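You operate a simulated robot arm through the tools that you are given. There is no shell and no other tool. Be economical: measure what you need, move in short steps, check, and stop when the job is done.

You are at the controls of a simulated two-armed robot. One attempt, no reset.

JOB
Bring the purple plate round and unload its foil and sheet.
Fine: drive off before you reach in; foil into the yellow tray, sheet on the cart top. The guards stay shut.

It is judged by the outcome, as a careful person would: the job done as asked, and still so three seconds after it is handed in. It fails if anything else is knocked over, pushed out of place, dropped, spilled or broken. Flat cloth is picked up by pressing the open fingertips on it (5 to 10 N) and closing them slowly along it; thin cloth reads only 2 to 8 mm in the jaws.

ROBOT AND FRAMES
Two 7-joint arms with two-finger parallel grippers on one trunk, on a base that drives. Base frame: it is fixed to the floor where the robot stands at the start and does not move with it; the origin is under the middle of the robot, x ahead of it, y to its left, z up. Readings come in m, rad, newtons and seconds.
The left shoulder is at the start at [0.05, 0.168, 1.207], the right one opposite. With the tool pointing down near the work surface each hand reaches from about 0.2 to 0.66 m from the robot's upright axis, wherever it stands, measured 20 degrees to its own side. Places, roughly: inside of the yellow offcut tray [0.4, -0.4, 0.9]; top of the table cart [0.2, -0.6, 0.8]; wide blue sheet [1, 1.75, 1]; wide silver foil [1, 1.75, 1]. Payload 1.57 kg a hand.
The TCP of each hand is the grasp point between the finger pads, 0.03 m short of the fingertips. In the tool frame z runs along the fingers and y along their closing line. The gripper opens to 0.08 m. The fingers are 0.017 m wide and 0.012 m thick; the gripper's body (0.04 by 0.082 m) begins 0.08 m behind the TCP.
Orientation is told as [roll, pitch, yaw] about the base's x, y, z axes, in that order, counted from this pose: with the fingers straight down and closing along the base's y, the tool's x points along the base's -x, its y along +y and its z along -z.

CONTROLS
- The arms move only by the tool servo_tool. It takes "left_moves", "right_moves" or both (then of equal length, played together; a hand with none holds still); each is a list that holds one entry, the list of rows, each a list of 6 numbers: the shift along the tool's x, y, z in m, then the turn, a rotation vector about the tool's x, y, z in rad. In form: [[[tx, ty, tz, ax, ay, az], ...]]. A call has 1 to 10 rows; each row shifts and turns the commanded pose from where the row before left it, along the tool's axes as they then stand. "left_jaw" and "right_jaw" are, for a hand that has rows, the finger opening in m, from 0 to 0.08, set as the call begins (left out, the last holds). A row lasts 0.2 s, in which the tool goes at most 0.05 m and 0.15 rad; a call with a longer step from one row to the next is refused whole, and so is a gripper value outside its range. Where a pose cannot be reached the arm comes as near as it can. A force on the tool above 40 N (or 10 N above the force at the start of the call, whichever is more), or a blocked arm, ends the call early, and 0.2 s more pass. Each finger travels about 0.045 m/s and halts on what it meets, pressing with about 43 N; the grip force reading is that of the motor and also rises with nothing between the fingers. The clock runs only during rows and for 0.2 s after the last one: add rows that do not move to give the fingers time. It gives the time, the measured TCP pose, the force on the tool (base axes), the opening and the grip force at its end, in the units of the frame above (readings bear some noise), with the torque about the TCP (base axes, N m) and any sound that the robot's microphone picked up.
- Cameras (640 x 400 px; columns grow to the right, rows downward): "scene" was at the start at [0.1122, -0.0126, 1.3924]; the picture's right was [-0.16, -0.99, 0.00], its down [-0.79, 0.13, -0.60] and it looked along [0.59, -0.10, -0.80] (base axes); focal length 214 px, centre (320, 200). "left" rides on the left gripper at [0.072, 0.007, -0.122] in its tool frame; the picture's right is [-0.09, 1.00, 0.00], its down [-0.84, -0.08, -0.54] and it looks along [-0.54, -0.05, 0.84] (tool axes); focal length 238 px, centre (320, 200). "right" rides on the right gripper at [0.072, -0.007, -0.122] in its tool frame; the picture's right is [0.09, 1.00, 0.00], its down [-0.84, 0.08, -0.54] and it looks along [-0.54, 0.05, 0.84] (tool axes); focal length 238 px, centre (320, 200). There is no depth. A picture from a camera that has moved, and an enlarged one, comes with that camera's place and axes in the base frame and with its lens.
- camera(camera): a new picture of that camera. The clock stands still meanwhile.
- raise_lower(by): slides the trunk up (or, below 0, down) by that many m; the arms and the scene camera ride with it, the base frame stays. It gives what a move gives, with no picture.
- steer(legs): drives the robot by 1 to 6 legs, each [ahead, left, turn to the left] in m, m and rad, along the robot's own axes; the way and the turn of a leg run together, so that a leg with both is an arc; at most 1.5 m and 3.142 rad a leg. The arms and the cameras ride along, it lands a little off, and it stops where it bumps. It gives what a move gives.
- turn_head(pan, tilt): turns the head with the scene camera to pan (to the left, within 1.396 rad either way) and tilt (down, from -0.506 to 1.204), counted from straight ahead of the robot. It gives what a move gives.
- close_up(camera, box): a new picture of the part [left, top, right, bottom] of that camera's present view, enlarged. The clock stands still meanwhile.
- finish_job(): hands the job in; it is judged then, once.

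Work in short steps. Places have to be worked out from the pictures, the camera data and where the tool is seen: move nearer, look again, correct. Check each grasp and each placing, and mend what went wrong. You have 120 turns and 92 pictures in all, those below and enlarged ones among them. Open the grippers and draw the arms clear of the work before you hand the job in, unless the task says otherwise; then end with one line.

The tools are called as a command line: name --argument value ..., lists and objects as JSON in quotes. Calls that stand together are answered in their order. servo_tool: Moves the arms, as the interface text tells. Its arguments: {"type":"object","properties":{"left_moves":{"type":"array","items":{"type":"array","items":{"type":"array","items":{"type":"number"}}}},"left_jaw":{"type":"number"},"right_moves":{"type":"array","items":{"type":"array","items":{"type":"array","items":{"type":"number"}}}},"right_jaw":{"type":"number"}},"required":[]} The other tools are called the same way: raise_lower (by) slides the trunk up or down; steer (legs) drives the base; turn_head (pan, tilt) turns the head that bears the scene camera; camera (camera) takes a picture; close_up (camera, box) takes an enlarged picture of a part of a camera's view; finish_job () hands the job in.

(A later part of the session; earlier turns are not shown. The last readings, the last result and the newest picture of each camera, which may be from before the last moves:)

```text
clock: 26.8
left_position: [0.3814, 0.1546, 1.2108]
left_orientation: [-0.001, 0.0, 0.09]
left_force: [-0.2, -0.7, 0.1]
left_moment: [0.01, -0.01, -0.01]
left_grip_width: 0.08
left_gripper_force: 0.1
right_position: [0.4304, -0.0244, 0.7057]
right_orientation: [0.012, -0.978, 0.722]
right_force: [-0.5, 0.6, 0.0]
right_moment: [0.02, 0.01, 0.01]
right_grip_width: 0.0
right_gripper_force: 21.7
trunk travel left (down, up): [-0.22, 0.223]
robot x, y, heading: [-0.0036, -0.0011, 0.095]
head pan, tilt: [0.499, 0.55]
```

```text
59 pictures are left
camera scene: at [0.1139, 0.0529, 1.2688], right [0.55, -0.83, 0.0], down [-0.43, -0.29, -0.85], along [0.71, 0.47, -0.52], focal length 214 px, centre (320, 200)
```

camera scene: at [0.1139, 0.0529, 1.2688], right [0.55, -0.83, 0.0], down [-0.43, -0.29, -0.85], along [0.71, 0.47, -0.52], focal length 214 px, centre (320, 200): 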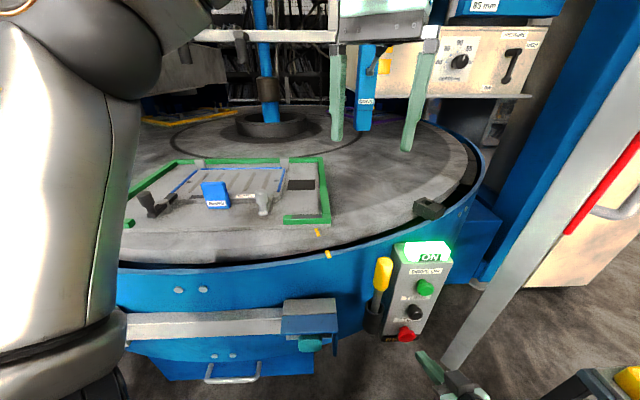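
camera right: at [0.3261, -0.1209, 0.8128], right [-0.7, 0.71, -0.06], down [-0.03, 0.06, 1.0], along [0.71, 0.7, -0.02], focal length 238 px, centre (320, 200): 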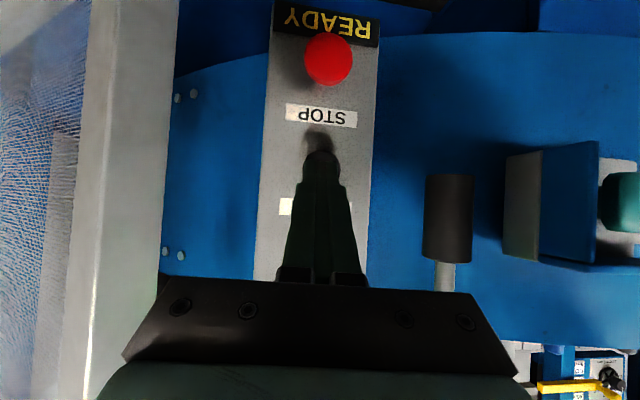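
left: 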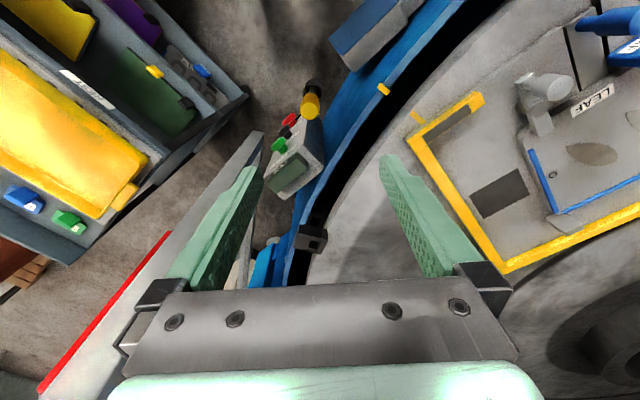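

TURN indexes one station and it settled with green in front; purple is next (three stations). Press TURN again.

servo_tool --right_moves '[[[-0.0277, 0, -0.0186, 0, 0, 0], [-0.0277, 0, -0.0186, 0, 0, 0], [-0.0277, 0, -0.0186, 0, 0, 0], [0, 0, 0, 0, 0, 0], [-0.0056, 0, 0.0083, 0, 0, 0], [-0.0056, 0, 0.0083, 0, 0, 0], [-0.0056, 0, 0.0083, 0, 0, 0], [-0.0028, 0, 0.0042, 0, 0, 0], [-0.0028, 0, 0.0042, 0, 0, 0], [-0.0022, 0, 0.0033, 0, 0, 0]]]'

servo_tool --right_moves '[[[0.0125, 0, -0.0187, 0, 0, 0], [0.0125, 0, -0.0187, 0, 0, 0], [0.0277, 0, 0.0186, 0, 0, 0], [0.0277, 0, 0.0186, 0, 0, 0], [0.0277, 0, 0.0186, 0, 0, 0], [0, 0, 0, 0, 0, 0], [0, 0, 0, 0, 0, 0], [0, 0, 0, 0, 0, 0], [0, 0, 0, 0, 0, 0], [0, 0, 0, 0, 0, 0]]]'

servo_tool --right_moves '[[[0, 0, 0, 0, 0, 0], [0, 0, 0, 0, 0, 0], [0, 0, 0, 0, 0, 0], [0, 0, 0, 0, 0, 0], [0, 0, 0, 0, 0, 0], [0, 0, 0, 0, 0, 0], [0, 0, 0, 0, 0, 0], [0, 0, 0, 0, 0, 0], [0, 0, 0, 0, 0, 0], [0, 0, 0, 0, 0, 0]]]'

camera --camera "scene"

camera --camera "right"

```text
clock: 29.0
left_position: [0.378, 0.1563, 1.2131]
left_orientation: [-0.004, -0.006, 0.089]
left_force: [-0.5, -0.4, -0.1]
left_moment: [-0.01, -0.02, -0.02]
left_grip_width: 0.0798
left_gripper_force: 0.1
right_position: [0.4578, 0.0054, 0.8056]
right_orientation: [0.009, -0.977, 0.724]
right_force: [-2.9, -1.7, 2.2]
right_moment: [-0.01, -0.03, 0.03]
right_grip_width: 0.0
right_gripper_force: 21.3
trunk travel left (down, up): [-0.22, 0.223]
robot x, y, heading: [0.0013, 0.0025, 0.09]
head pan, tilt: [0.499, 0.55]
heard: click
```

```text
clock: 31.2
left_position: [0.3813, 0.1552, 1.2112]
left_orientation: [-0.002, 0.001, 0.091]
left_force: [-0.1, 0.5, 0.4]
left_moment: [0.0, -0.01, 0.0]
left_grip_width: 0.0799
left_gripper_force: 0.1
right_position: [0.4265, -0.0226, 0.705]
right_orientation: [0.015, -0.978, 0.72]
right_force: [-0.2, -0.3, -0.2]
right_moment: [0.02, 0.02, -0.01]
right_grip_width: 0.0
right_gripper_force: 20.8
trunk travel left (down, up): [-0.22, 0.223]
robot x, y, heading: [0.0004, 0.0003, 0.093]
head pan, tilt: [0.499, 0.55]
```

```text
clock: 33.4
left_position: [0.3822, 0.1536, 1.2123]
left_orientation: [0.0, 0.0, 0.09]
left_force: [0.3, -0.6, -1.2]
left_moment: [0.03, 0.01, 0.01]
left_grip_width: 0.08
left_gripper_force: 0.0
right_position: [0.4259, -0.0239, 0.7053]
right_orientation: [0.014, -0.978, 0.72]
right_force: [-0.6, -0.3, 0.5]
right_moment: [0.0, -0.01, 0.02]
right_grip_width: 0.0002
right_gripper_force: 21.7
trunk travel left (down, up): [-0.22, 0.223]
robot x, y, heading: [-0.003, 0.0012, 0.093]
head pan, tilt: [0.499, 0.55]
```

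```text
58 pictures are left
camera scene: at [0.1139, 0.0529, 1.2688], right [0.55, -0.83, 0.0], down [-0.43, -0.29, -0.85], along [0.71, 0.47, -0.52], focal length 214 px, centre (320, 200)
```

scene: 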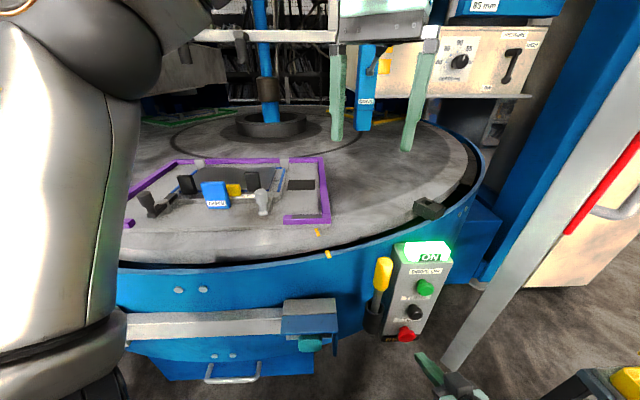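

```text
57 pictures are left
camera right: at [0.3261, -0.1225, 0.7146], right [-0.7, 0.71, -0.07], down [-0.03, 0.06, 1.0], along [0.71, 0.7, -0.02], focal length 238 px, centre (320, 200)
```

right: 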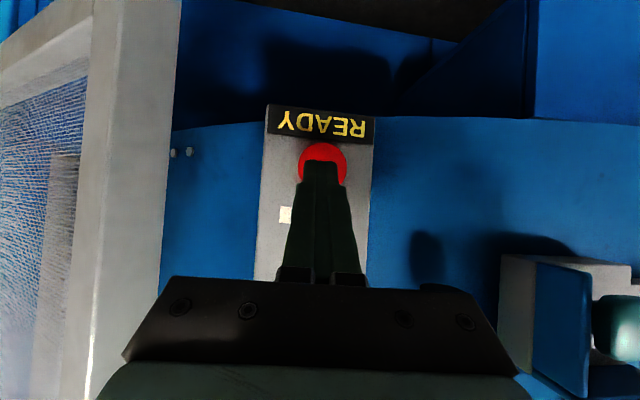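

Purple is in front, status READY. Now press red STOP to switch the drive off.

servo_tool --right_moves '[[[-0.0056, 0, 0.0083, 0, 0, 0], [-0.0056, 0, 0.0083, 0, 0, 0], [-0.0056, 0, 0.0083, 0, 0, 0], [-0.0028, 0, 0.0042, 0, 0, 0], [-0.0028, 0, 0.0042, 0, 0, 0], [-0.0028, 0, 0.0042, 0, 0, 0]]]'

close_up --camera "scene" --box '[340, 220, 460, 350]'

```text
clock: 34.8
left_position: [0.3804, 0.1528, 1.2114]
left_orientation: [0.0, -0.002, 0.089]
left_force: [0.8, -0.7, 0.5]
left_moment: [0.0, -0.01, -0.05]
left_grip_width: 0.0799
left_gripper_force: 0.1
right_position: [0.4599, 0.0053, 0.7045]
right_orientation: [0.012, -0.974, 0.72]
right_force: [-11.7, -10.5, 2.7]
right_moment: [-0.07, 0.06, -0.07]
right_grip_width: 0.0001
right_gripper_force: 21.0
trunk travel left (down, up): [-0.22, 0.223]
robot x, y, heading: [-0.0006, -0.0019, 0.083]
head pan, tilt: [0.499, 0.55]
heard: click
```

```text
3.08 times, centred on (400, 285) of scene
camera zoom: at [0.1128, 0.0519, 1.269], right [0.55, -0.83, 0.0], down [-0.43, -0.29, -0.85], along [0.71, 0.47, -0.52], focal length 660 px, centre (74, -62)
```

zoom: 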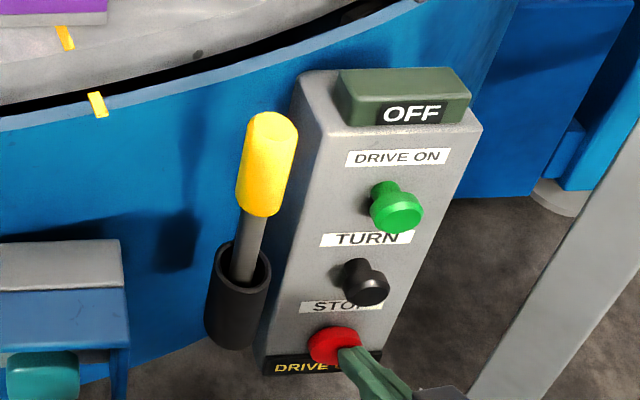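

Drive is OFF and the purple plate is at the front. Retreat the right hand and raise the trunk.

servo_tool --right_moves '[[[0.0125, 0, -0.0187, 0, 0, 0], [0.0125, 0, -0.0187, 0, 0, 0], [0.025, 0, -0.0374, 0, 0, 0], [0.02, 0, -0.03, 0, 0, 0], [0, 0, 0, 0, 0, 0]]]'

raise_lower --by 0.155

turn_head --pan 0.7 --tilt 0.8

camera --camera "scene"

camera --camera "left"

```text
clock: 36.0
left_position: [0.3814, 0.154, 1.2116]
left_orientation: [-0.003, -0.001, 0.09]
left_force: [-0.7, -0.4, 0.6]
left_moment: [0.0, 0.01, -0.01]
left_grip_width: 0.0801
left_gripper_force: 0.1
right_position: [0.3671, -0.0813, 0.7047]
right_orientation: [0.012, -0.979, 0.721]
right_force: [0.9, -0.3, 0.1]
right_moment: [0.0, -0.03, 0.0]
right_grip_width: 0.0003
right_gripper_force: 21.4
trunk travel left (down, up): [-0.22, 0.223]
robot x, y, heading: [0.0004, 0.0004, 0.091]
head pan, tilt: [0.499, 0.55]
```

```text
clock: 37.8
left_position: [0.3812, 0.1534, 1.3673]
left_orientation: [-0.003, 0.002, 0.091]
left_force: [0.1, 0.0, 0.2]
left_moment: [0.01, 0.02, -0.03]
left_grip_width: 0.0801
left_gripper_force: 0.0
right_position: [0.3671, -0.0813, 0.8589]
right_orientation: [0.011, -0.977, 0.721]
right_force: [-0.6, 0.1, -1.1]
right_moment: [0.0, 0.0, 0.03]
right_grip_width: 0.0
right_gripper_force: 20.8
trunk travel left (down, up): [-0.375, 0.068]
robot x, y, heading: [0.0, 0.0007, 0.087]
head pan, tilt: [0.499, 0.55]
```

```text
clock: 38.6
left_position: [0.3825, 0.1547, 1.3658]
left_orientation: [-0.002, 0.0, 0.092]
left_force: [0.3, -0.3, -0.3]
left_moment: [0.01, 0.01, 0.0]
left_grip_width: 0.08
left_gripper_force: 0.1
right_position: [0.3673, -0.0797, 0.8599]
right_orientation: [0.013, -0.976, 0.72]
right_force: [0.6, -0.6, 0.0]
right_moment: [0.02, -0.01, -0.02]
right_grip_width: 0.0
right_gripper_force: 21.3
trunk travel left (down, up): [-0.375, 0.068]
robot x, y, heading: [-0.0022, -0.0014, 0.088]
head pan, tilt: [0.7, 0.799]
```

```text
55 pictures are left
camera scene: at [0.096, 0.0603, 1.4025], right [0.71, -0.71, 0.0], down [-0.51, -0.51, -0.7], along [0.49, 0.49, -0.72], focal length 214 px, centre (320, 200)
```

scene: 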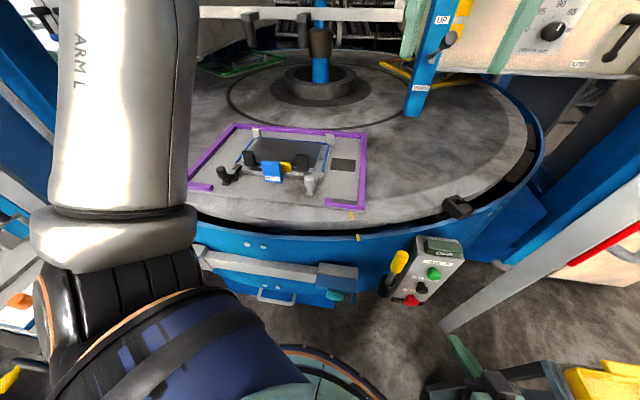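

```text
54 pictures are left
camera left: at [0.3099, 0.1547, 1.4885], right [0.0, 1.0, 0.0], down [0.84, 0.0, 0.54], along [0.54, 0.0, -0.84], focal length 238 px, centre (320, 200)
```

left: 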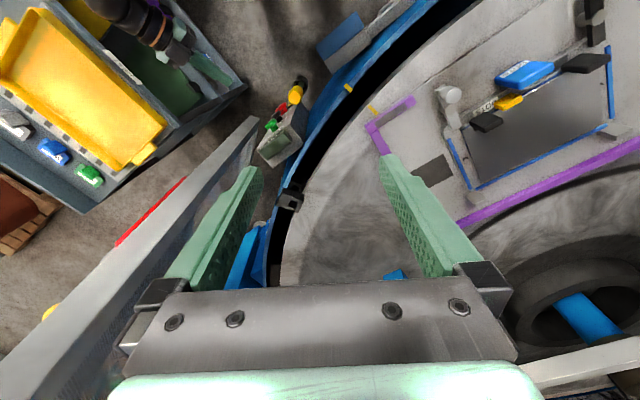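

Zoom into the purple plate from both cameras.

close_up --camera "scene" --box '[180, 110, 380, 235]'

close_up --camera "left" --box '[400, 0, 640, 220]'

```text
3.20 times, centred on (280, 172) of scene
camera zoom: at [0.096, 0.0603, 1.4025], right [0.71, -0.71, 0.0], down [-0.51, -0.51, -0.7], along [0.49, 0.49, -0.72], focal length 686 px, centre (448, 288)
```

zoom: 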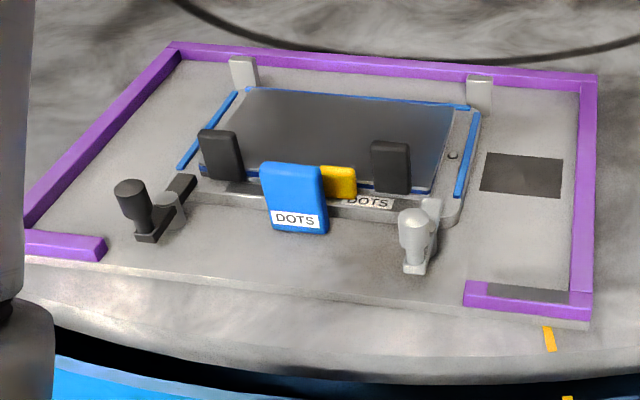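

```text
1.82 times, centred on (520, 110) of left
camera zoom: at [0.3099, 0.1547, 1.4885], right [0.0, 1.0, 0.0], down [0.84, 0.0, 0.54], along [0.54, 0.0, -0.84], focal length 433 px, centre (-44, 364)
```

zoom: 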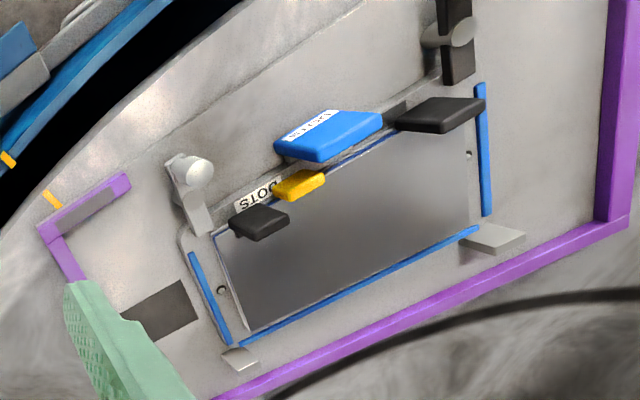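

The purple plate holds dark foil over a blue sheet (surface z≈1.0, rectangle about 0.24×0.13 m, oriented along (-0.5,0.87)), with tabs at its front edge. I need to be nearer; first fold the right hand up and back to a safe pose.

servo_tool --right_moves '[[[-0.04, 0, -0.028, 0, 0, 0], [-0.04, 0, -0.028, 0, 0, 0], [-0.04, 0, -0.028, 0, 0, 0], [-0.04, 0, -0.028, 0, 0, 0], [-0.04, 0, -0.028, 0, 0, 0], [-0.04, 0, -0.028, 0, 0, 0], [0, 0, -0.03, 0, 0.14, 0], [0, 0, -0.03, 0, 0.14, 0], [0, 0, -0.03, 0, 0.14, 0], [0, 0, -0.03, 0, 0.14, 0]]]'

servo_tool --right_moves '[[[0.02, -0.03, 0, 0, 0.14, 0], [0.02, -0.03, 0, 0, 0.14, 0], [0.02, -0.03, 0, 0, 0.14, 0], [0, -0.03, 0, 0, 0, 0.14], [0, -0.03, 0, 0, 0, 0.14], [0, 0, 0, 0, 0, 0.14], [0, 0, 0, 0, 0, 0.14]]]'

```text
clock: 40.8
left_position: [0.382, 0.1553, 1.366]
left_orientation: [-0.001, -0.001, 0.09]
left_force: [-0.1, 0.1, -0.7]
left_moment: [0.0, 0.02, 0.0]
left_grip_width: 0.0798
left_gripper_force: 0.1
right_position: [0.3505, -0.1344, 1.2204]
right_orientation: [0.004, -0.414, 0.729]
right_force: [-0.7, -0.6, 0.1]
right_moment: [-0.01, 0.01, 0.02]
right_grip_width: 0.0
right_gripper_force: 21.4
right hand out of reach, approached as far as the arm can: row 3, 4, 5
trunk travel left (down, up): [-0.375, 0.068]
robot x, y, heading: [-0.0007, -0.003, 0.09]
head pan, tilt: [0.7, 0.799]
```

```text
clock: 42.4
left_position: [0.3825, 0.1543, 1.3656]
left_orientation: [-0.001, 0.0, 0.09]
left_force: [-0.2, 0.2, 0.8]
left_moment: [0.0, 0.03, 0.0]
left_grip_width: 0.0801
left_gripper_force: 0.1
right_position: [0.4043, -0.2872, 1.2032]
right_orientation: [0.005, 0.005, 0.168]
right_force: [0.1, -0.2, 0.4]
right_moment: [0.01, 0.02, 0.02]
right_grip_width: 0.0
right_gripper_force: 21.1
trunk travel left (down, up): [-0.375, 0.068]
robot x, y, heading: [0.0036, 0.0007, 0.091]
head pan, tilt: [0.7, 0.799]
```

The door's edge is at radius ~0.55, so pull the right hand in by 0.13 m before turning.

servo_tool --right_moves '[[[0.033, 0, -0.01, 0, 0, 0], [0.033, 0, -0.01, 0, 0, 0], [0.033, 0, -0.01, 0, 0, 0], [0.033, 0, 0, 0, 0, 0], [0, 0, 0, 0, 0, 0]]]'

steer --legs '[[0, 0, 0.35]]'

camera --camera "left"

```text
clock: 43.6
left_position: [0.3836, 0.1553, 1.3673]
left_orientation: [-0.002, 0.002, 0.091]
left_force: [0.5, 0.1, 0.3]
left_moment: [-0.03, 0.0, 0.03]
left_grip_width: 0.08
left_gripper_force: 0.0
right_position: [0.2811, -0.2994, 1.2299]
right_orientation: [0.005, 0.008, 0.168]
right_force: [-0.3, 0.8, -1.1]
right_moment: [-0.01, -0.01, 0.0]
right_grip_width: 0.0
right_gripper_force: 21.1
right hand out of reach, approached as far as the arm can: row 4
trunk travel left (down, up): [-0.375, 0.068]
robot x, y, heading: [-0.0008, -0.0015, 0.089]
head pan, tilt: [0.7, 0.799]
```

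```text
clock: 45.1
left_position: [0.3065, 0.2761, 1.3668]
left_orientation: [-0.001, 0.0, 0.44]
left_force: [-0.3, -0.1, -0.8]
left_moment: [-0.02, -0.01, 0.0]
left_grip_width: 0.08
left_gripper_force: 0.0
right_position: [0.366, -0.185, 1.2304]
right_orientation: [0.005, 0.007, 0.521]
right_force: [0.1, -0.5, 0.2]
right_moment: [0.01, -0.01, 0.01]
right_grip_width: 0.0001
right_gripper_force: 21.4
trunk travel left (down, up): [-0.375, 0.068]
robot x, y, heading: [-0.0001, 0.0006, 0.434]
head pan, tilt: [0.7, 0.799]
```

```text
51 pictures are left
camera left: at [0.2382, 0.2516, 1.4885], right [-0.34, 0.94, 0.0], down [0.79, 0.29, 0.54], along [0.51, 0.18, -0.84], focal length 238 px, centre (320, 200)
```

left: 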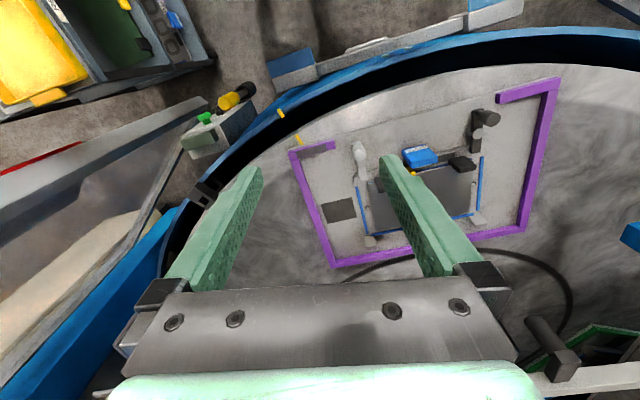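

Heading ≈0.55 puts the left hand in line with the plate. Before driving nearer I check the gap between my base and the table's skirt.

steer --legs '[[0, 0, 0.12]]'

turn_head --pan 0.15 --tilt 1.15

camera --camera "scene"

```text
clock: 46.0
left_position: [0.2707, 0.3102, 1.367]
left_orientation: [-0.001, 0.001, 0.555]
left_force: [-0.3, 0.0, -0.3]
left_moment: [-0.01, 0.0, 0.03]
left_grip_width: 0.0801
left_gripper_force: 0.1
right_position: [0.3862, -0.1411, 1.2301]
right_orientation: [0.005, 0.007, 0.638]
right_force: [0.8, 0.1, 0.4]
right_moment: [0.0, -0.01, 0.04]
right_grip_width: 0.0
right_gripper_force: 20.9
trunk travel left (down, up): [-0.375, 0.068]
robot x, y, heading: [-0.0015, -0.0012, 0.553]
head pan, tilt: [0.7, 0.799]
```

```text
clock: 47.0
left_position: [0.2717, 0.3101, 1.366]
left_orientation: [-0.001, 0.001, 0.555]
left_force: [-0.3, 0.2, 0.2]
left_moment: [0.01, -0.01, -0.03]
left_grip_width: 0.08
left_gripper_force: 0.1
right_position: [0.3855, -0.1413, 1.23]
right_orientation: [0.005, 0.007, 0.635]
right_force: [1.2, -0.2, -0.7]
right_moment: [0.0, 0.04, 0.05]
right_grip_width: 0.0
right_gripper_force: 21.4
trunk travel left (down, up): [-0.375, 0.068]
robot x, y, heading: [-0.0011, -0.0005, 0.555]
head pan, tilt: [0.15, 1.15]
```

```text
50 pictures are left
camera scene: at [0.0786, 0.0593, 1.3776], right [0.65, -0.76, 0.0], down [-0.69, -0.59, -0.41], along [0.31, 0.27, -0.91], focal length 214 px, centre (320, 200)
```

scene: 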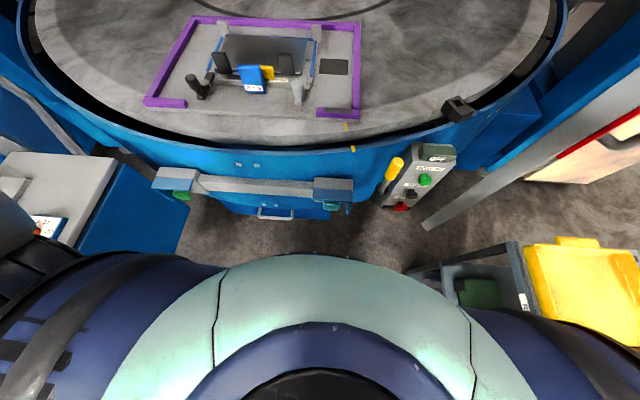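

There's about 0.2 m clearance. I'll shift the right hand 0.1 m inward away from the door's edge, then drive 0.1 m ahead.

servo_tool --right_moves '[[[0, 0.035, 0, 0, 0, 0], [0, 0.035, 0, 0, 0, 0], [0, 0.035, 0, 0, 0, 0], [0, 0, 0, 0, 0, 0]]]'

steer --legs '[[0.1, 0, 0]]'

```text
clock: 48.0
left_position: [0.2723, 0.3092, 1.3676]
left_orientation: [0.001, -0.002, 0.557]
left_force: [0.3, -0.2, 1.3]
left_moment: [0.01, 0.02, 0.0]
left_grip_width: 0.0798
left_gripper_force: 0.1
right_position: [0.3213, -0.0568, 1.2317]
right_orientation: [0.006, 0.006, 0.635]
right_force: [-0.2, -1.1, 0.3]
right_moment: [0.01, -0.01, -0.01]
right_grip_width: 0.0002
right_gripper_force: 21.0
trunk travel left (down, up): [-0.375, 0.068]
robot x, y, heading: [0.0006, 0.0029, 0.556]
head pan, tilt: [0.15, 1.15]
```

```text
clock: 49.1
left_position: [0.3571, 0.3608, 1.366]
left_orientation: [-0.001, 0.0, 0.556]
left_force: [0.0, 0.5, 0.3]
left_moment: [0.0, 0.0, -0.01]
left_grip_width: 0.0799
left_gripper_force: 0.0
right_position: [0.4076, -0.0056, 1.232]
right_orientation: [0.006, 0.007, 0.637]
right_force: [0.8, 0.1, -0.4]
right_moment: [0.04, 0.03, 0.03]
right_grip_width: 0.0
right_gripper_force: 21.1
trunk travel left (down, up): [-0.375, 0.068]
robot x, y, heading: [0.0879, 0.0543, 0.552]
head pan, tilt: [0.15, 1.15]
```

Now bring the left hand over the front edge of the plate at a height for a good look.

servo_tool --left_moves '[[[0, 0.03, 0.03, 0, 0, 0], [0, 0.03, 0.03, 0, 0, 0], [0, 0.03, 0.03, 0, 0, 0], [0, 0.02, 0.03, 0, 0, 0], [0, 0, 0.02, 0, 0, 0], [0, 0, 0, 0, 0, 0]]]'

camera --camera "left"

turn_head --pan 0.35 --tilt 0.95

close_up --camera "scene" --box '[160, 60, 440, 235]'

```text
clock: 50.5
left_position: [0.2979, 0.4538, 1.2267]
left_orientation: [-0.002, 0.0, 0.557]
left_force: [-0.6, 1.1, -0.5]
left_moment: [-0.02, 0.02, 0.01]
left_grip_width: 0.0801
left_gripper_force: 0.1
right_position: [0.4064, -0.0044, 1.2317]
right_orientation: [0.005, 0.005, 0.635]
right_force: [-0.1, -0.2, 0.7]
right_moment: [-0.03, -0.02, 0.0]
right_grip_width: 0.0001
right_gripper_force: 21.8
trunk travel left (down, up): [-0.375, 0.068]
robot x, y, heading: [0.0827, 0.0517, 0.558]
head pan, tilt: [0.15, 1.15]
```

```text
49 pictures are left
camera left: at [0.2335, 0.4226, 1.3481], right [-0.45, 0.89, 0.0], down [0.75, 0.38, 0.54], along [0.49, 0.24, -0.84], focal length 238 px, centre (320, 200)
```

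left: 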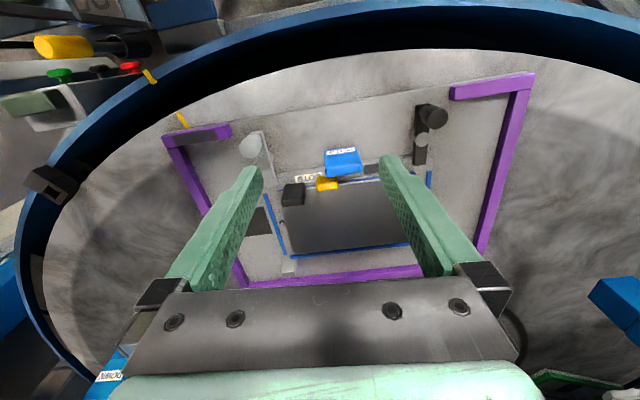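

```text
clock: 51.3
left_position: [0.2979, 0.4551, 1.2254]
left_orientation: [-0.002, -0.002, 0.556]
left_force: [0.2, -0.4, 0.8]
left_moment: [-0.01, 0.03, 0.03]
left_grip_width: 0.0798
left_gripper_force: 0.0
right_position: [0.4066, -0.0051, 1.2325]
right_orientation: [0.006, 0.007, 0.634]
right_force: [0.3, -0.2, 0.3]
right_moment: [0.0, -0.01, 0.0]
right_grip_width: 0.0001
right_gripper_force: 21.1
trunk travel left (down, up): [-0.375, 0.068]
robot x, y, heading: [0.0842, 0.0496, 0.559]
head pan, tilt: [0.351, 0.949]
```

```text
2.29 times, centred on (300, 148) of scene
camera zoom: at [0.1622, 0.1298, 1.3908], right [0.79, -0.62, 0.0], down [-0.5, -0.64, -0.58], along [0.36, 0.46, -0.81], focal length 490 px, centre (366, 320)
```

zoom: 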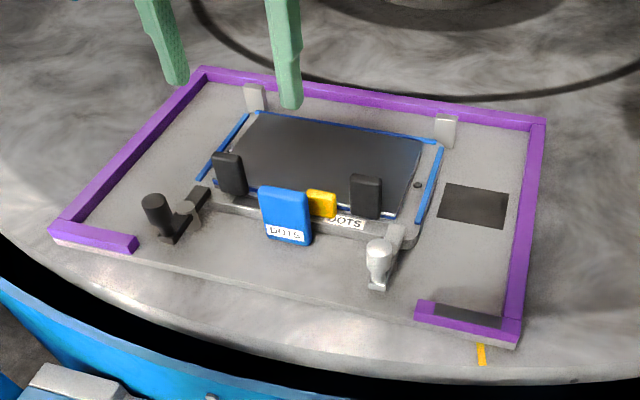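

Zoom in hard on the tabs and latches.

close_up --camera "left" --box '[230, 90, 450, 260]'

close_up --camera "scene" --box '[210, 105, 350, 192]'

```text
2.35 times, centred on (340, 175) of left
camera zoom: at [0.2338, 0.4226, 1.3483], right [-0.45, 0.89, 0.0], down [0.75, 0.38, 0.54], along [0.49, 0.24, -0.84], focal length 561 px, centre (273, 259)
```

zoom: 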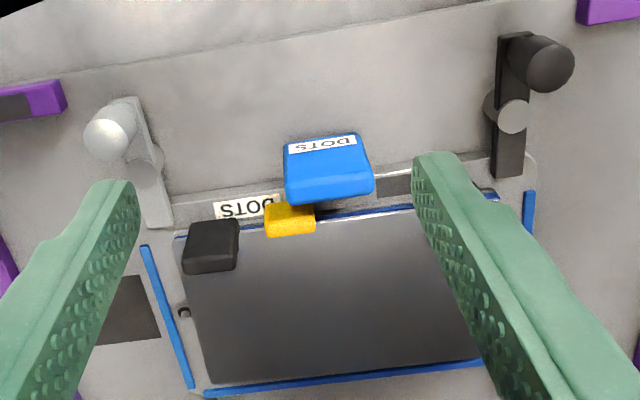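

```text
4.57 times, centred on (280, 148) of scene
camera zoom: at [0.1622, 0.1298, 1.3908], right [0.79, -0.62, 0.0], down [-0.5, -0.64, -0.58], along [0.36, 0.46, -0.81], focal length 980 px, centre (503, 435)
```

zoom: 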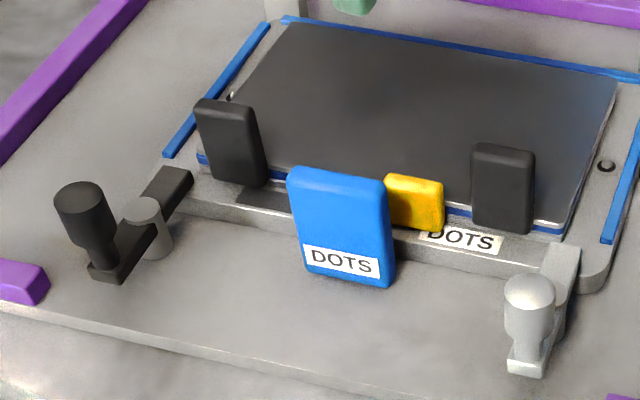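

I locate the tabs: yellow ≈ (0.397,0.515,1.005), black right ≈ (0.43,0.473,1.02), black left ≈ (0.33,0.607,1.02). I'll go lower for a close look at which tab belongs to which layer.

servo_tool --left_moves '[[[0.02, 0, 0.03, 0, 0, 0], [0.02, 0, 0.03, 0, 0, 0], [0, 0, 0.03, 0, 0, 0], [0, 0, 0, 0, 0, 0]]]'

close_up --camera "left" --box '[180, 0, 460, 200]'

```text
clock: 52.3
left_position: [0.2648, 0.434, 1.1355]
left_orientation: [-0.001, -0.002, 0.557]
left_force: [0.0, 0.9, -0.4]
left_moment: [-0.01, 0.01, 0.01]
left_grip_width: 0.08
left_gripper_force: 0.1
right_position: [0.4058, -0.0056, 1.2331]
right_orientation: [0.005, 0.008, 0.636]
right_force: [-0.8, 1.3, 0.1]
right_moment: [0.01, -0.02, 0.02]
right_grip_width: 0.0
right_gripper_force: 21.5
trunk travel left (down, up): [-0.375, 0.068]
robot x, y, heading: [0.0826, 0.0494, 0.554]
head pan, tilt: [0.351, 0.949]
```

```text
2.00 times, centred on (320, 100) of left
camera zoom: at [0.2003, 0.4015, 1.2577], right [-0.45, 0.89, 0.0], down [0.75, 0.38, 0.54], along [0.49, 0.24, -0.84], focal length 477 px, centre (320, 400)
```

zoom: 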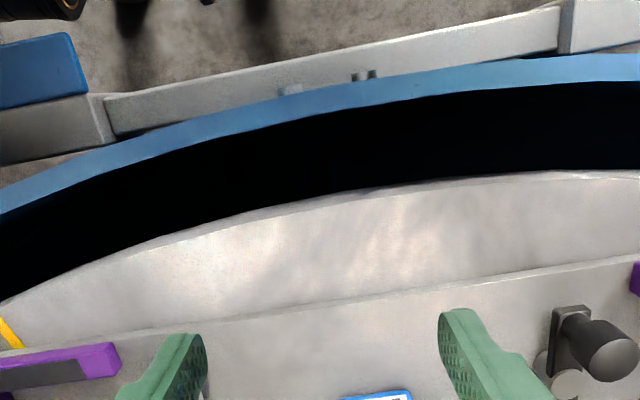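

The tabs lie lower in the frame; zoom there.

close_up --camera "left" --box '[210, 170, 450, 300]'

```text
2.67 times, centred on (330, 235) of left
camera zoom: at [0.2003, 0.4015, 1.2577], right [-0.45, 0.89, 0.0], down [0.75, 0.38, 0.54], along [0.49, 0.24, -0.84], focal length 636 px, centre (293, 107)
```

zoom: 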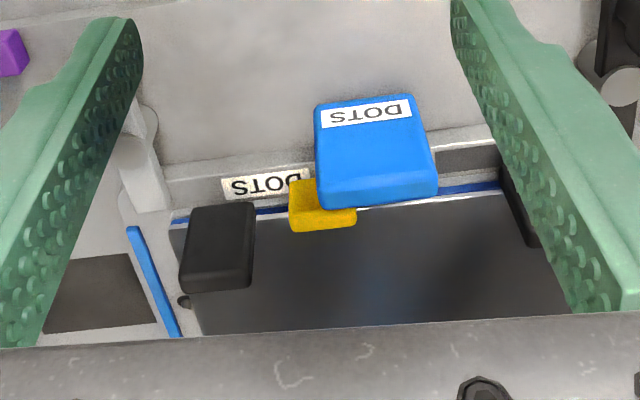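

The yellow tab appears forward of the foil's edge (sheet?), the black ones on the foil. I'll tilt the left camera flatter for a low frontal look to be sure.

servo_tool --left_moves '[[[0, 0, 0, 0, -0.15, 0], [0, 0, 0, 0, -0.15, 0], [0, 0, 0, 0, -0.15, 0], [0, 0, 0, 0, -0.15, 0], [0.003, 0, 0.04, 0, 0, 0], [0.01, 0, 0.02, 0, 0, 0], [0, 0, 0, 0, 0, 0]]]'

camera --camera "left"

```text
clock: 53.9
left_position: [0.2879, 0.4457, 1.0811]
left_orientation: [-0.002, -0.602, 0.557]
left_force: [-0.4, 0.4, 0.0]
left_moment: [0.01, 0.03, -0.01]
left_grip_width: 0.0801
left_gripper_force: 0.1
left hand out of reach, approached as far as the arm can: row 4
right_position: [0.4074, -0.0061, 1.2318]
right_orientation: [0.005, 0.008, 0.635]
right_force: [0.7, -0.3, -0.4]
right_moment: [0.01, -0.02, -0.02]
right_grip_width: 0.0
right_gripper_force: 21.4
trunk travel left (down, up): [-0.375, 0.068]
robot x, y, heading: [0.0824, 0.0545, 0.552]
head pan, tilt: [0.351, 0.949]
```

```text
43 pictures are left
camera left: at [0.1763, 0.3851, 1.1415], right [-0.46, 0.89, 0.05], down [0.37, 0.14, 0.92], along [0.81, 0.44, -0.39], focal length 238 px, centre (320, 200)
```

left: 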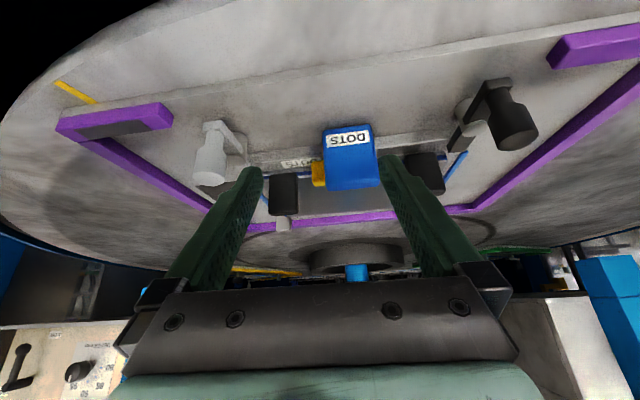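

close_up --camera "left" --box '[240, 110, 460, 230]'

```text
2.91 times, centred on (350, 170) of left
camera zoom: at [0.1763, 0.3851, 1.1415], right [-0.46, 0.89, 0.05], down [0.37, 0.14, 0.92], along [0.81, 0.44, -0.39], focal length 693 px, centre (233, 287)
```

zoom: 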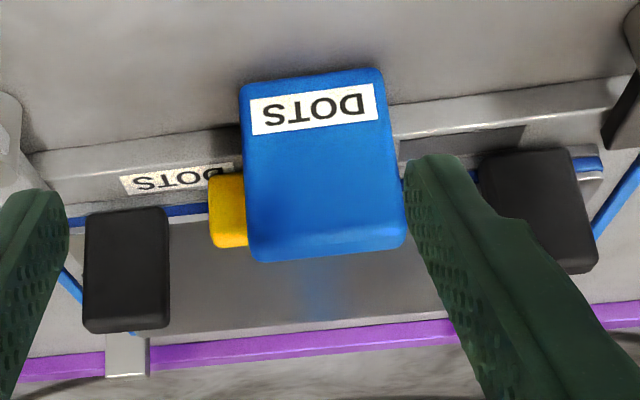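

The front view confirms: yellow tab is on the lower blue sheet (it projects ahead of it), the two black tabs are on the foil. The foil is best lifted with both hands by the black tabs, gripping across their thickness. First raise the left hand, undo the tilt, and shift the base 8 cm left so both arms reach.

servo_tool --left_moves '[[[-0.01, 0, -0.04, 0, 0, 0], [0, 0, -0.03, 0, 0.15, 0], [0, 0, -0.03, 0, 0.15, 0], [0, 0, 0, 0, 0.15, 0], [0, 0, 0, 0, 0.15, 0], [0, 0, 0, 0, 0, -0.145], [0, 0, 0, 0, 0, 0.145], [0, 0, 0, 0, 0, 0]]]'

steer --legs '[[0, 0.08, 0]]'

```text
clock: 55.7
left_position: [0.2504, 0.4236, 1.1723]
left_orientation: [-0.001, 0.0, 0.554]
left_force: [0.9, 0.9, -0.4]
left_moment: [0.0, 0.02, -0.01]
left_grip_width: 0.08
left_gripper_force: 0.1
right_position: [0.4066, -0.0046, 1.2325]
right_orientation: [0.006, 0.009, 0.636]
right_force: [-0.3, 0.3, -0.4]
right_moment: [0.02, -0.02, -0.01]
right_grip_width: 0.0001
right_gripper_force: 21.2
trunk travel left (down, up): [-0.375, 0.068]
robot x, y, heading: [0.0841, 0.0514, 0.556]
head pan, tilt: [0.351, 0.949]
```

```text
clock: 57.0
left_position: [0.2084, 0.4921, 1.1728]
left_orientation: [0.0, -0.002, 0.555]
left_force: [-0.6, -0.1, -0.3]
left_moment: [-0.01, -0.01, 0.02]
left_grip_width: 0.0801
left_gripper_force: 0.2
right_position: [0.364, 0.0611, 1.2334]
right_orientation: [0.005, 0.007, 0.635]
right_force: [0.0, 0.0, -1.0]
right_moment: [0.03, 0.0, -0.02]
right_grip_width: 0.0001
right_gripper_force: 21.7
trunk travel left (down, up): [-0.375, 0.068]
robot x, y, heading: [0.0431, 0.1223, 0.551]
head pan, tilt: [0.351, 0.949]
```

Rotate both wrists a quarter turn so the jaws close radially across the tabs, cameras facing outward.

servo_tool --left_jaw 0.06 --right_jaw 0.06 --left_moves '[[[0, 0, -0.01, 0, 0, 0.15], [0, 0, -0.01, 0, 0, 0.15], [0, 0, -0.01, 0, 0, 0.15], [0, 0, 0, 0, 0, 0.15], [0, 0, 0, 0, 0, 0.15], [0, 0, 0, 0, 0, 0.15], [0, 0, 0, 0, 0, 0.15], [0, 0, 0, 0, 0, 0.15], [0, 0, 0, 0, 0, 0.15], [0, 0, 0, 0, 0, 0.15]]]' --right_moves '[[[0, 0, 0, 0, 0, -0.1456], [0, 0, 0, 0, 0, -0.1456], [0, 0, 0, 0, 0, -0.1456], [0, 0, 0, 0, 0, -0.1456], [0, 0, 0, 0, 0, -0.1456], [0, 0, 0, 0, 0, -0.1456], [0, 0, 0, 0, 0, -0.1456], [0, 0, 0, 0, 0, -0.1456], [0, 0, 0, 0, 0, -0.1456], [0, 0, 0, 0, 0, -0.1456]]]'

turn_head --pan 0.4 --tilt 0.95

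camera --camera "scene"

```text
clock: 59.2
left_position: [0.1881, 0.4017, 1.1829]
left_orientation: [0.004, -0.002, -0.944]
left_force: [-0.5, 0.4, 0.0]
left_moment: [-0.02, 0.02, 0.01]
left_grip_width: 0.0599
left_gripper_force: 0.1
left hand out of reach, approached as far as the arm can: row 8, 9, 10
right_position: [0.3325, 0.0716, 1.222]
right_orientation: [0.005, -0.005, 2.092]
right_force: [-0.1, -0.5, 0.5]
right_moment: [-0.03, 0.03, 0.0]
right_grip_width: 0.0597
right_gripper_force: 0.1
right hand out of reach, approached as far as the arm can: row 9, 10
trunk travel left (down, up): [-0.375, 0.068]
robot x, y, heading: [0.0448, 0.1198, 0.555]
head pan, tilt: [0.351, 0.949]
```

```text
clock: 59.9
left_position: [0.1872, 0.4035, 1.1831]
left_orientation: [0.002, -0.001, -0.942]
left_force: [-0.4, -1.5, -0.5]
left_moment: [-0.02, 0.04, 0.0]
left_grip_width: 0.0597
left_gripper_force: 0.0
right_position: [0.3318, 0.0735, 1.2217]
right_orientation: [0.006, -0.006, 2.087]
right_force: [0.0, -0.8, 0.1]
right_moment: [0.05, 0.0, 0.01]
right_grip_width: 0.0598
right_gripper_force: 0.1
trunk travel left (down, up): [-0.375, 0.068]
robot x, y, heading: [0.0417, 0.1175, 0.55]
head pan, tilt: [0.4, 0.949]
```

```text
41 pictures are left
camera scene: at [0.1163, 0.1975, 1.391], right [0.82, -0.58, 0.0], down [-0.47, -0.66, -0.58], along [0.34, 0.48, -0.81], focal length 214 px, centre (320, 200)
```

scene: 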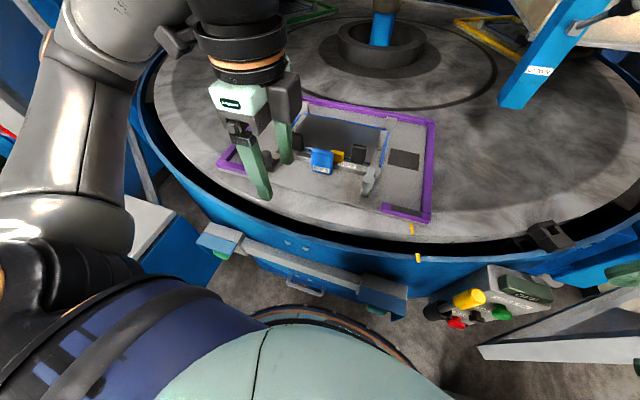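

Frame edges give the radial direction ≈0.62 rad, so the left yaw is right and the right hand needs +0.1. Move the left hand above the left tab and the right hand part of the way.

servo_tool --left_moves '[[[0.0133, 0.0393, 0.01, 0, 0, 0], [0.0133, 0.0393, 0.01, 0, 0, 0], [0.0133, 0.0393, 0.01, 0, 0, 0], [0.0133, 0.0393, 0.01, 0, 0, 0], [0.0133, 0.0393, 0.01, 0, 0, 0], [0.0133, 0.0393, 0.01, 0, 0, 0], [0, 0, 0, 0, 0, 0]]]' --right_moves '[[[-0.03, -0.03, 0, 0, 0, -0.05], [-0.03, -0.03, 0, 0, 0, -0.05], [-0.03, -0.03, 0, 0, 0, 0], [-0.03, -0.03, 0, 0, 0, 0], [-0.03, -0.03, 0, 0, 0, 0], [-0.03, -0.03, 0, 0, 0, 0], [0, 0, 0, 0, 0, 0]]]'

camera --camera "left"

close_up --camera "scene" --box '[200, 70, 440, 230]'

```text
clock: 61.5
left_position: [0.2269, 0.3938, 1.1297]
left_orientation: [0.001, -0.001, -0.942]
left_force: [0.0, 0.1, 0.3]
left_moment: [-0.01, -0.04, 0.02]
left_grip_width: 0.0602
left_gripper_force: 0.0
left hand out of reach, approached as far as the arm can: row 1, 2, 3, 4, 5, 6
right_position: [0.2922, 0.2958, 1.1952]
right_orientation: [0.006, -0.006, 2.185]
right_force: [-0.2, -0.4, 0.3]
right_moment: [0.01, 0.0, 0.02]
right_grip_width: 0.0599
right_gripper_force: 0.1
right hand out of reach, approached as far as the arm can: row 1, 2, 3, 4, 5, 6
trunk travel left (down, up): [-0.375, 0.068]
robot x, y, heading: [0.0419, 0.1193, 0.551]
head pan, tilt: [0.4, 0.949]
```

```text
40 pictures are left
camera left: at [0.1903, 0.4565, 1.2517], right [0.86, 0.51, 0.0], down [0.43, -0.72, 0.54], along [0.28, -0.47, -0.84], focal length 238 px, centre (320, 200)
```

left: 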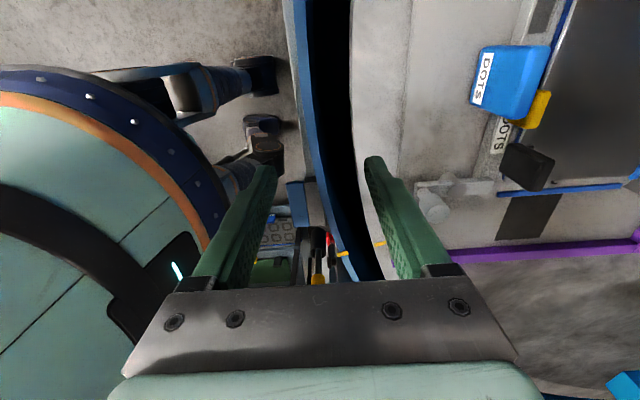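

```text
2.50 times, centred on (320, 150) of scene
camera zoom: at [0.1181, 0.1986, 1.3909], right [0.82, -0.58, 0.0], down [-0.47, -0.66, -0.58], along [0.34, 0.47, -0.81], focal length 536 px, centre (320, 325)
```

zoom: 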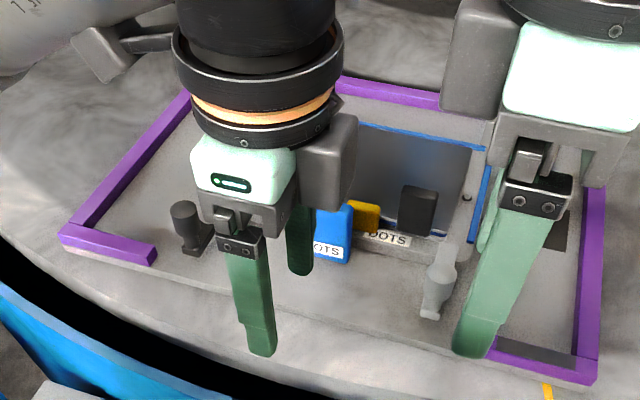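

Both wrists are at limits in that orientation. The natural yaw (jaws closing along the tab width ≈0.04 m, tips staying above the short yellow tab) reaches better, so I'll rotate both hands back to yaw ≈0.62, moving them apart first.

servo_tool --left_jaw 0.07 --right_jaw 0.07 --left_moves '[[[0.04, 0, -0.02, 0, 0, 0], [0.04, 0, -0.02, 0, 0, -0.15], [0, 0, -0.02, 0, 0, -0.15], [0, 0, 0, 0, 0, -0.15], [0, 0, 0, 0, 0, -0.15], [0, 0, 0, 0, 0, -0.15], [0, 0, 0, 0, 0, -0.15], [0, 0, 0, 0, 0, -0.15], [0, 0, 0, 0, 0, -0.15], [0, 0, 0, 0, 0, -0.15]]]' --right_moves '[[[0.04, 0, 0, 0, 0, 0], [0.04, 0, 0, 0, 0, 0.15], [0, 0, 0, 0, 0, 0.15], [0, 0, 0, 0, 0, 0.15], [0, 0, 0, 0, 0, 0.15], [0, 0, 0, 0, 0, 0.15], [0, 0, 0, 0, 0, 0.15], [0, 0, 0, 0, 0, 0.15], [0, 0, 0, 0, 0, 0.15], [0, 0, 0, 0, 0, 0.15]]]'

servo_tool --left_moves '[[[0, 0, 0, 0, 0, -0.1], [0, 0, 0, 0, 0, -0.11], [0, 0, 0, 0, 0, 0]]]' --right_moves '[[[0, 0, 0, 0, 0, 0.1], [0, 0, 0, 0, 0, 0.115], [0, 0, 0, 0, 0, 0]]]'

camera --camera "scene"

```text
clock: 63.7
left_position: [0.1734, 0.4369, 1.185]
left_orientation: [-0.002, -0.001, 0.409]
left_force: [0.8, 0.1, 0.0]
left_moment: [-0.02, 0.01, 0.01]
left_grip_width: 0.0702
left_gripper_force: 0.2
left hand out of reach, approached as far as the arm can: row 1
right_position: [0.3335, 0.2287, 1.1928]
right_orientation: [0.007, 0.004, 0.838]
right_force: [0.0, 1.0, -0.2]
right_moment: [0.0, 0.01, 0.03]
right_grip_width: 0.0701
right_gripper_force: 0.0
right hand out of reach, approached as far as the arm can: row 1
trunk travel left (down, up): [-0.375, 0.068]
robot x, y, heading: [0.0446, 0.1174, 0.552]
head pan, tilt: [0.4, 0.949]
```

```text
clock: 64.5
left_position: [0.173, 0.4385, 1.1866]
left_orientation: [-0.002, 0.0, 0.617]
left_force: [-0.7, -0.2, -0.4]
left_moment: [0.0, -0.03, 0.02]
left_grip_width: 0.0699
left_gripper_force: 0.1
right_position: [0.3339, 0.2283, 1.1928]
right_orientation: [0.004, 0.009, 0.624]
right_force: [-0.1, 0.1, -1.0]
right_moment: [-0.01, -0.03, 0.01]
right_grip_width: 0.07
right_gripper_force: 0.0
trunk travel left (down, up): [-0.375, 0.068]
robot x, y, heading: [0.0434, 0.1153, 0.557]
head pan, tilt: [0.4, 0.949]
```

```text
38 pictures are left
camera scene: at [0.1179, 0.199, 1.3909], right [0.82, -0.58, 0.0], down [-0.47, -0.66, -0.58], along [0.34, 0.47, -0.81], focal length 214 px, centre (320, 200)
```

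scene: 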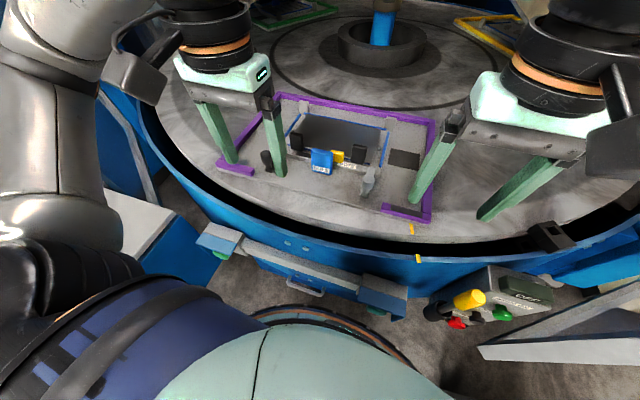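

Left tab ≈ (0.331,0.604), right tab ≈ (0.434,0.474). Move both hands above them, tips about 4 cm above the tab tops.

servo_tool --left_moves '[[[-0.0375, 0.0073, 0.011, 0, 0, 0], [-0.0375, 0.0073, 0.011, 0, 0, 0], [-0.0375, 0.0073, 0.011, 0, 0, 0], [-0.0375, 0.0073, 0.011, 0, 0, 0], [-0.0375, 0.0073, 0.011, 0, 0, 0], [-0.0375, 0.0073, 0.011, 0, 0, 0], [0, 0, 0, 0, 0, 0]]]' --right_moves '[[[-0.0375, 0.0235, 0.012, 0, 0, 0], [-0.0375, 0.0235, 0.012, 0, 0, 0], [-0.0375, 0.0235, 0.012, 0, 0, 0], [-0.0375, 0.0235, 0.012, 0, 0, 0], [-0.0375, 0.0235, 0.012, 0, 0, 0], [-0.0375, 0.0235, 0.012, 0, 0, 0], [0, 0, 0, 0, 0, 0]]]'

camera --camera "left"

camera --camera "right"

```text
clock: 66.1
left_position: [0.3325, 0.6026, 1.1204]
left_orientation: [0.001, -0.002, 0.615]
left_force: [0.2, -0.3, 0.3]
left_moment: [0.02, -0.03, 0.06]
left_grip_width: 0.07
left_gripper_force: 0.1
right_position: [0.4286, 0.4652, 1.1231]
right_orientation: [0.006, 0.005, 0.628]
right_force: [-0.9, -0.8, 0.5]
right_moment: [0.0, -0.01, 0.03]
right_grip_width: 0.0698
right_gripper_force: 0.1
right hand out of reach, approached as far as the arm can: row 6
trunk travel left (down, up): [-0.375, 0.068]
robot x, y, heading: [0.0433, 0.115, 0.555]
head pan, tilt: [0.4, 0.949]
```

```text
37 pictures are left
camera left: at [0.2694, 0.5663, 1.2418], right [-0.5, 0.87, 0.0], down [0.73, 0.42, 0.54], along [0.47, 0.27, -0.84], focal length 238 px, centre (320, 200)
```

left: 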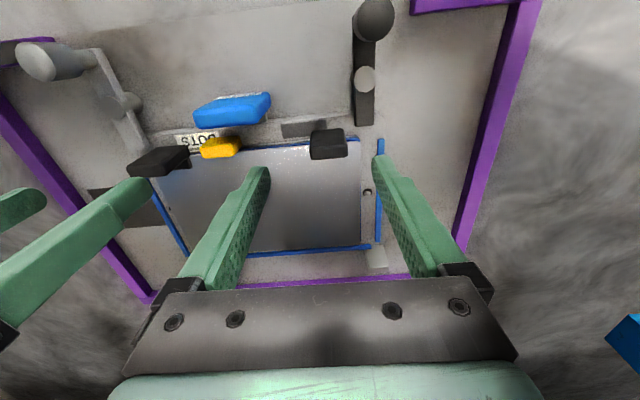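

```text
36 pictures are left
camera right: at [0.374, 0.4177, 1.2461], right [-0.66, 0.75, 0.01], down [0.64, 0.55, 0.54], along [0.4, 0.36, -0.84], focal length 238 px, centre (320, 200)
```

right: 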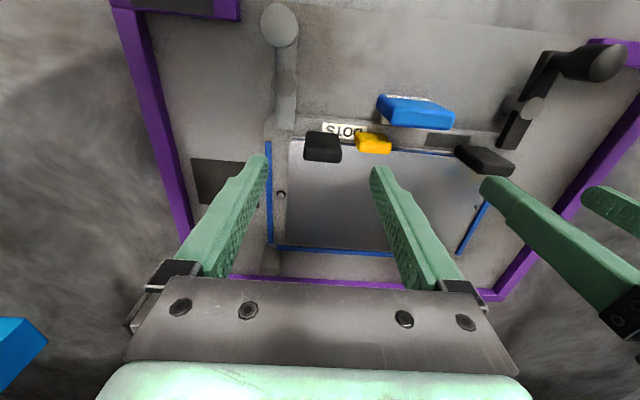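

Both hands are over their tabs (errors ≤ 8 mm). I'll fine-correct, narrow the jaws, and lower so the tips end at z≈1.028, above the yellow tab.

servo_tool --left_jaw 0.06 --right_jaw 0.054 --left_moves '[[[-0.002, 0.0025, 0, 0, 0, 0], [0, 0, 0.012, 0, 0, 0], [0, 0, 0.012, 0, 0, 0], [0, 0, 0.012, 0, 0, 0], [0, 0, 0, 0, 0, 0]]]' --right_moves '[[[-0.005, 0.007, 0, 0, 0, 0], [0, 0, 0.012, 0, 0, 0], [0, 0, 0.012, 0, 0, 0], [0, 0, 0.014, 0, 0, 0], [0, 0, 0, 0, 0, 0]]]'

camera --camera "right"

camera --camera "left"

```text
clock: 67.3
left_position: [0.3316, 0.6049, 1.084]
left_orientation: [-0.002, 0.0, 0.616]
left_force: [0.9, 0.1, 0.6]
left_moment: [0.01, 0.02, -0.04]
left_grip_width: 0.0599
left_gripper_force: 0.1
right_position: [0.4282, 0.4648, 1.0846]
right_orientation: [0.004, 0.004, 0.627]
right_force: [0.1, 0.3, 0.8]
right_moment: [0.0, -0.01, 0.01]
right_grip_width: 0.0543
right_gripper_force: 0.1
right hand out of reach, approached as far as the arm can: row 1
trunk travel left (down, up): [-0.375, 0.068]
robot x, y, heading: [0.0375, 0.1235, 0.554]
head pan, tilt: [0.4, 0.949]
```

```text
35 pictures are left
camera right: at [0.3738, 0.4173, 1.2088], right [-0.66, 0.75, 0.01], down [0.64, 0.55, 0.54], along [0.4, 0.36, -0.84], focal length 238 px, centre (320, 200)
```

right: 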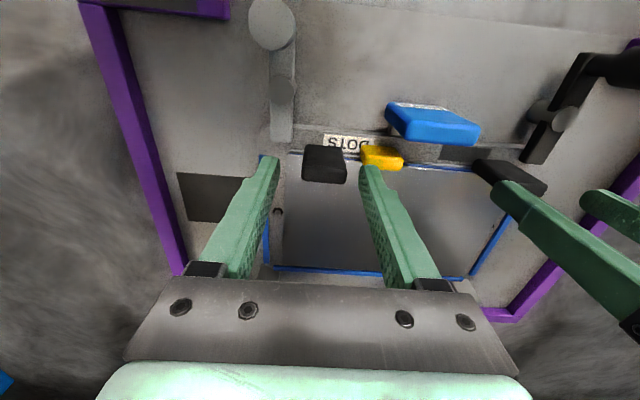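

```text
34 pictures are left
camera left: at [0.2691, 0.5688, 1.2064], right [-0.5, 0.87, 0.0], down [0.73, 0.42, 0.54], along [0.47, 0.27, -0.84], focal length 238 px, centre (320, 200)
```

left: 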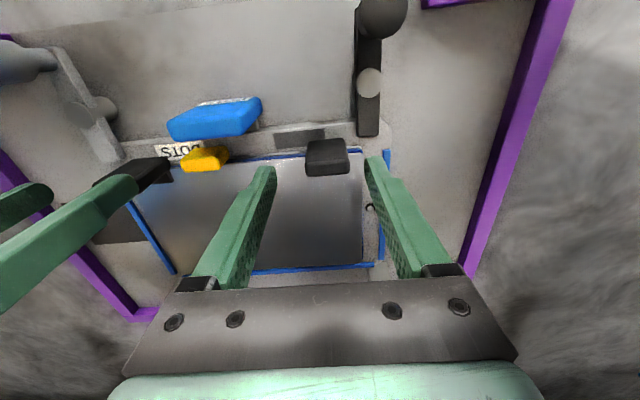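

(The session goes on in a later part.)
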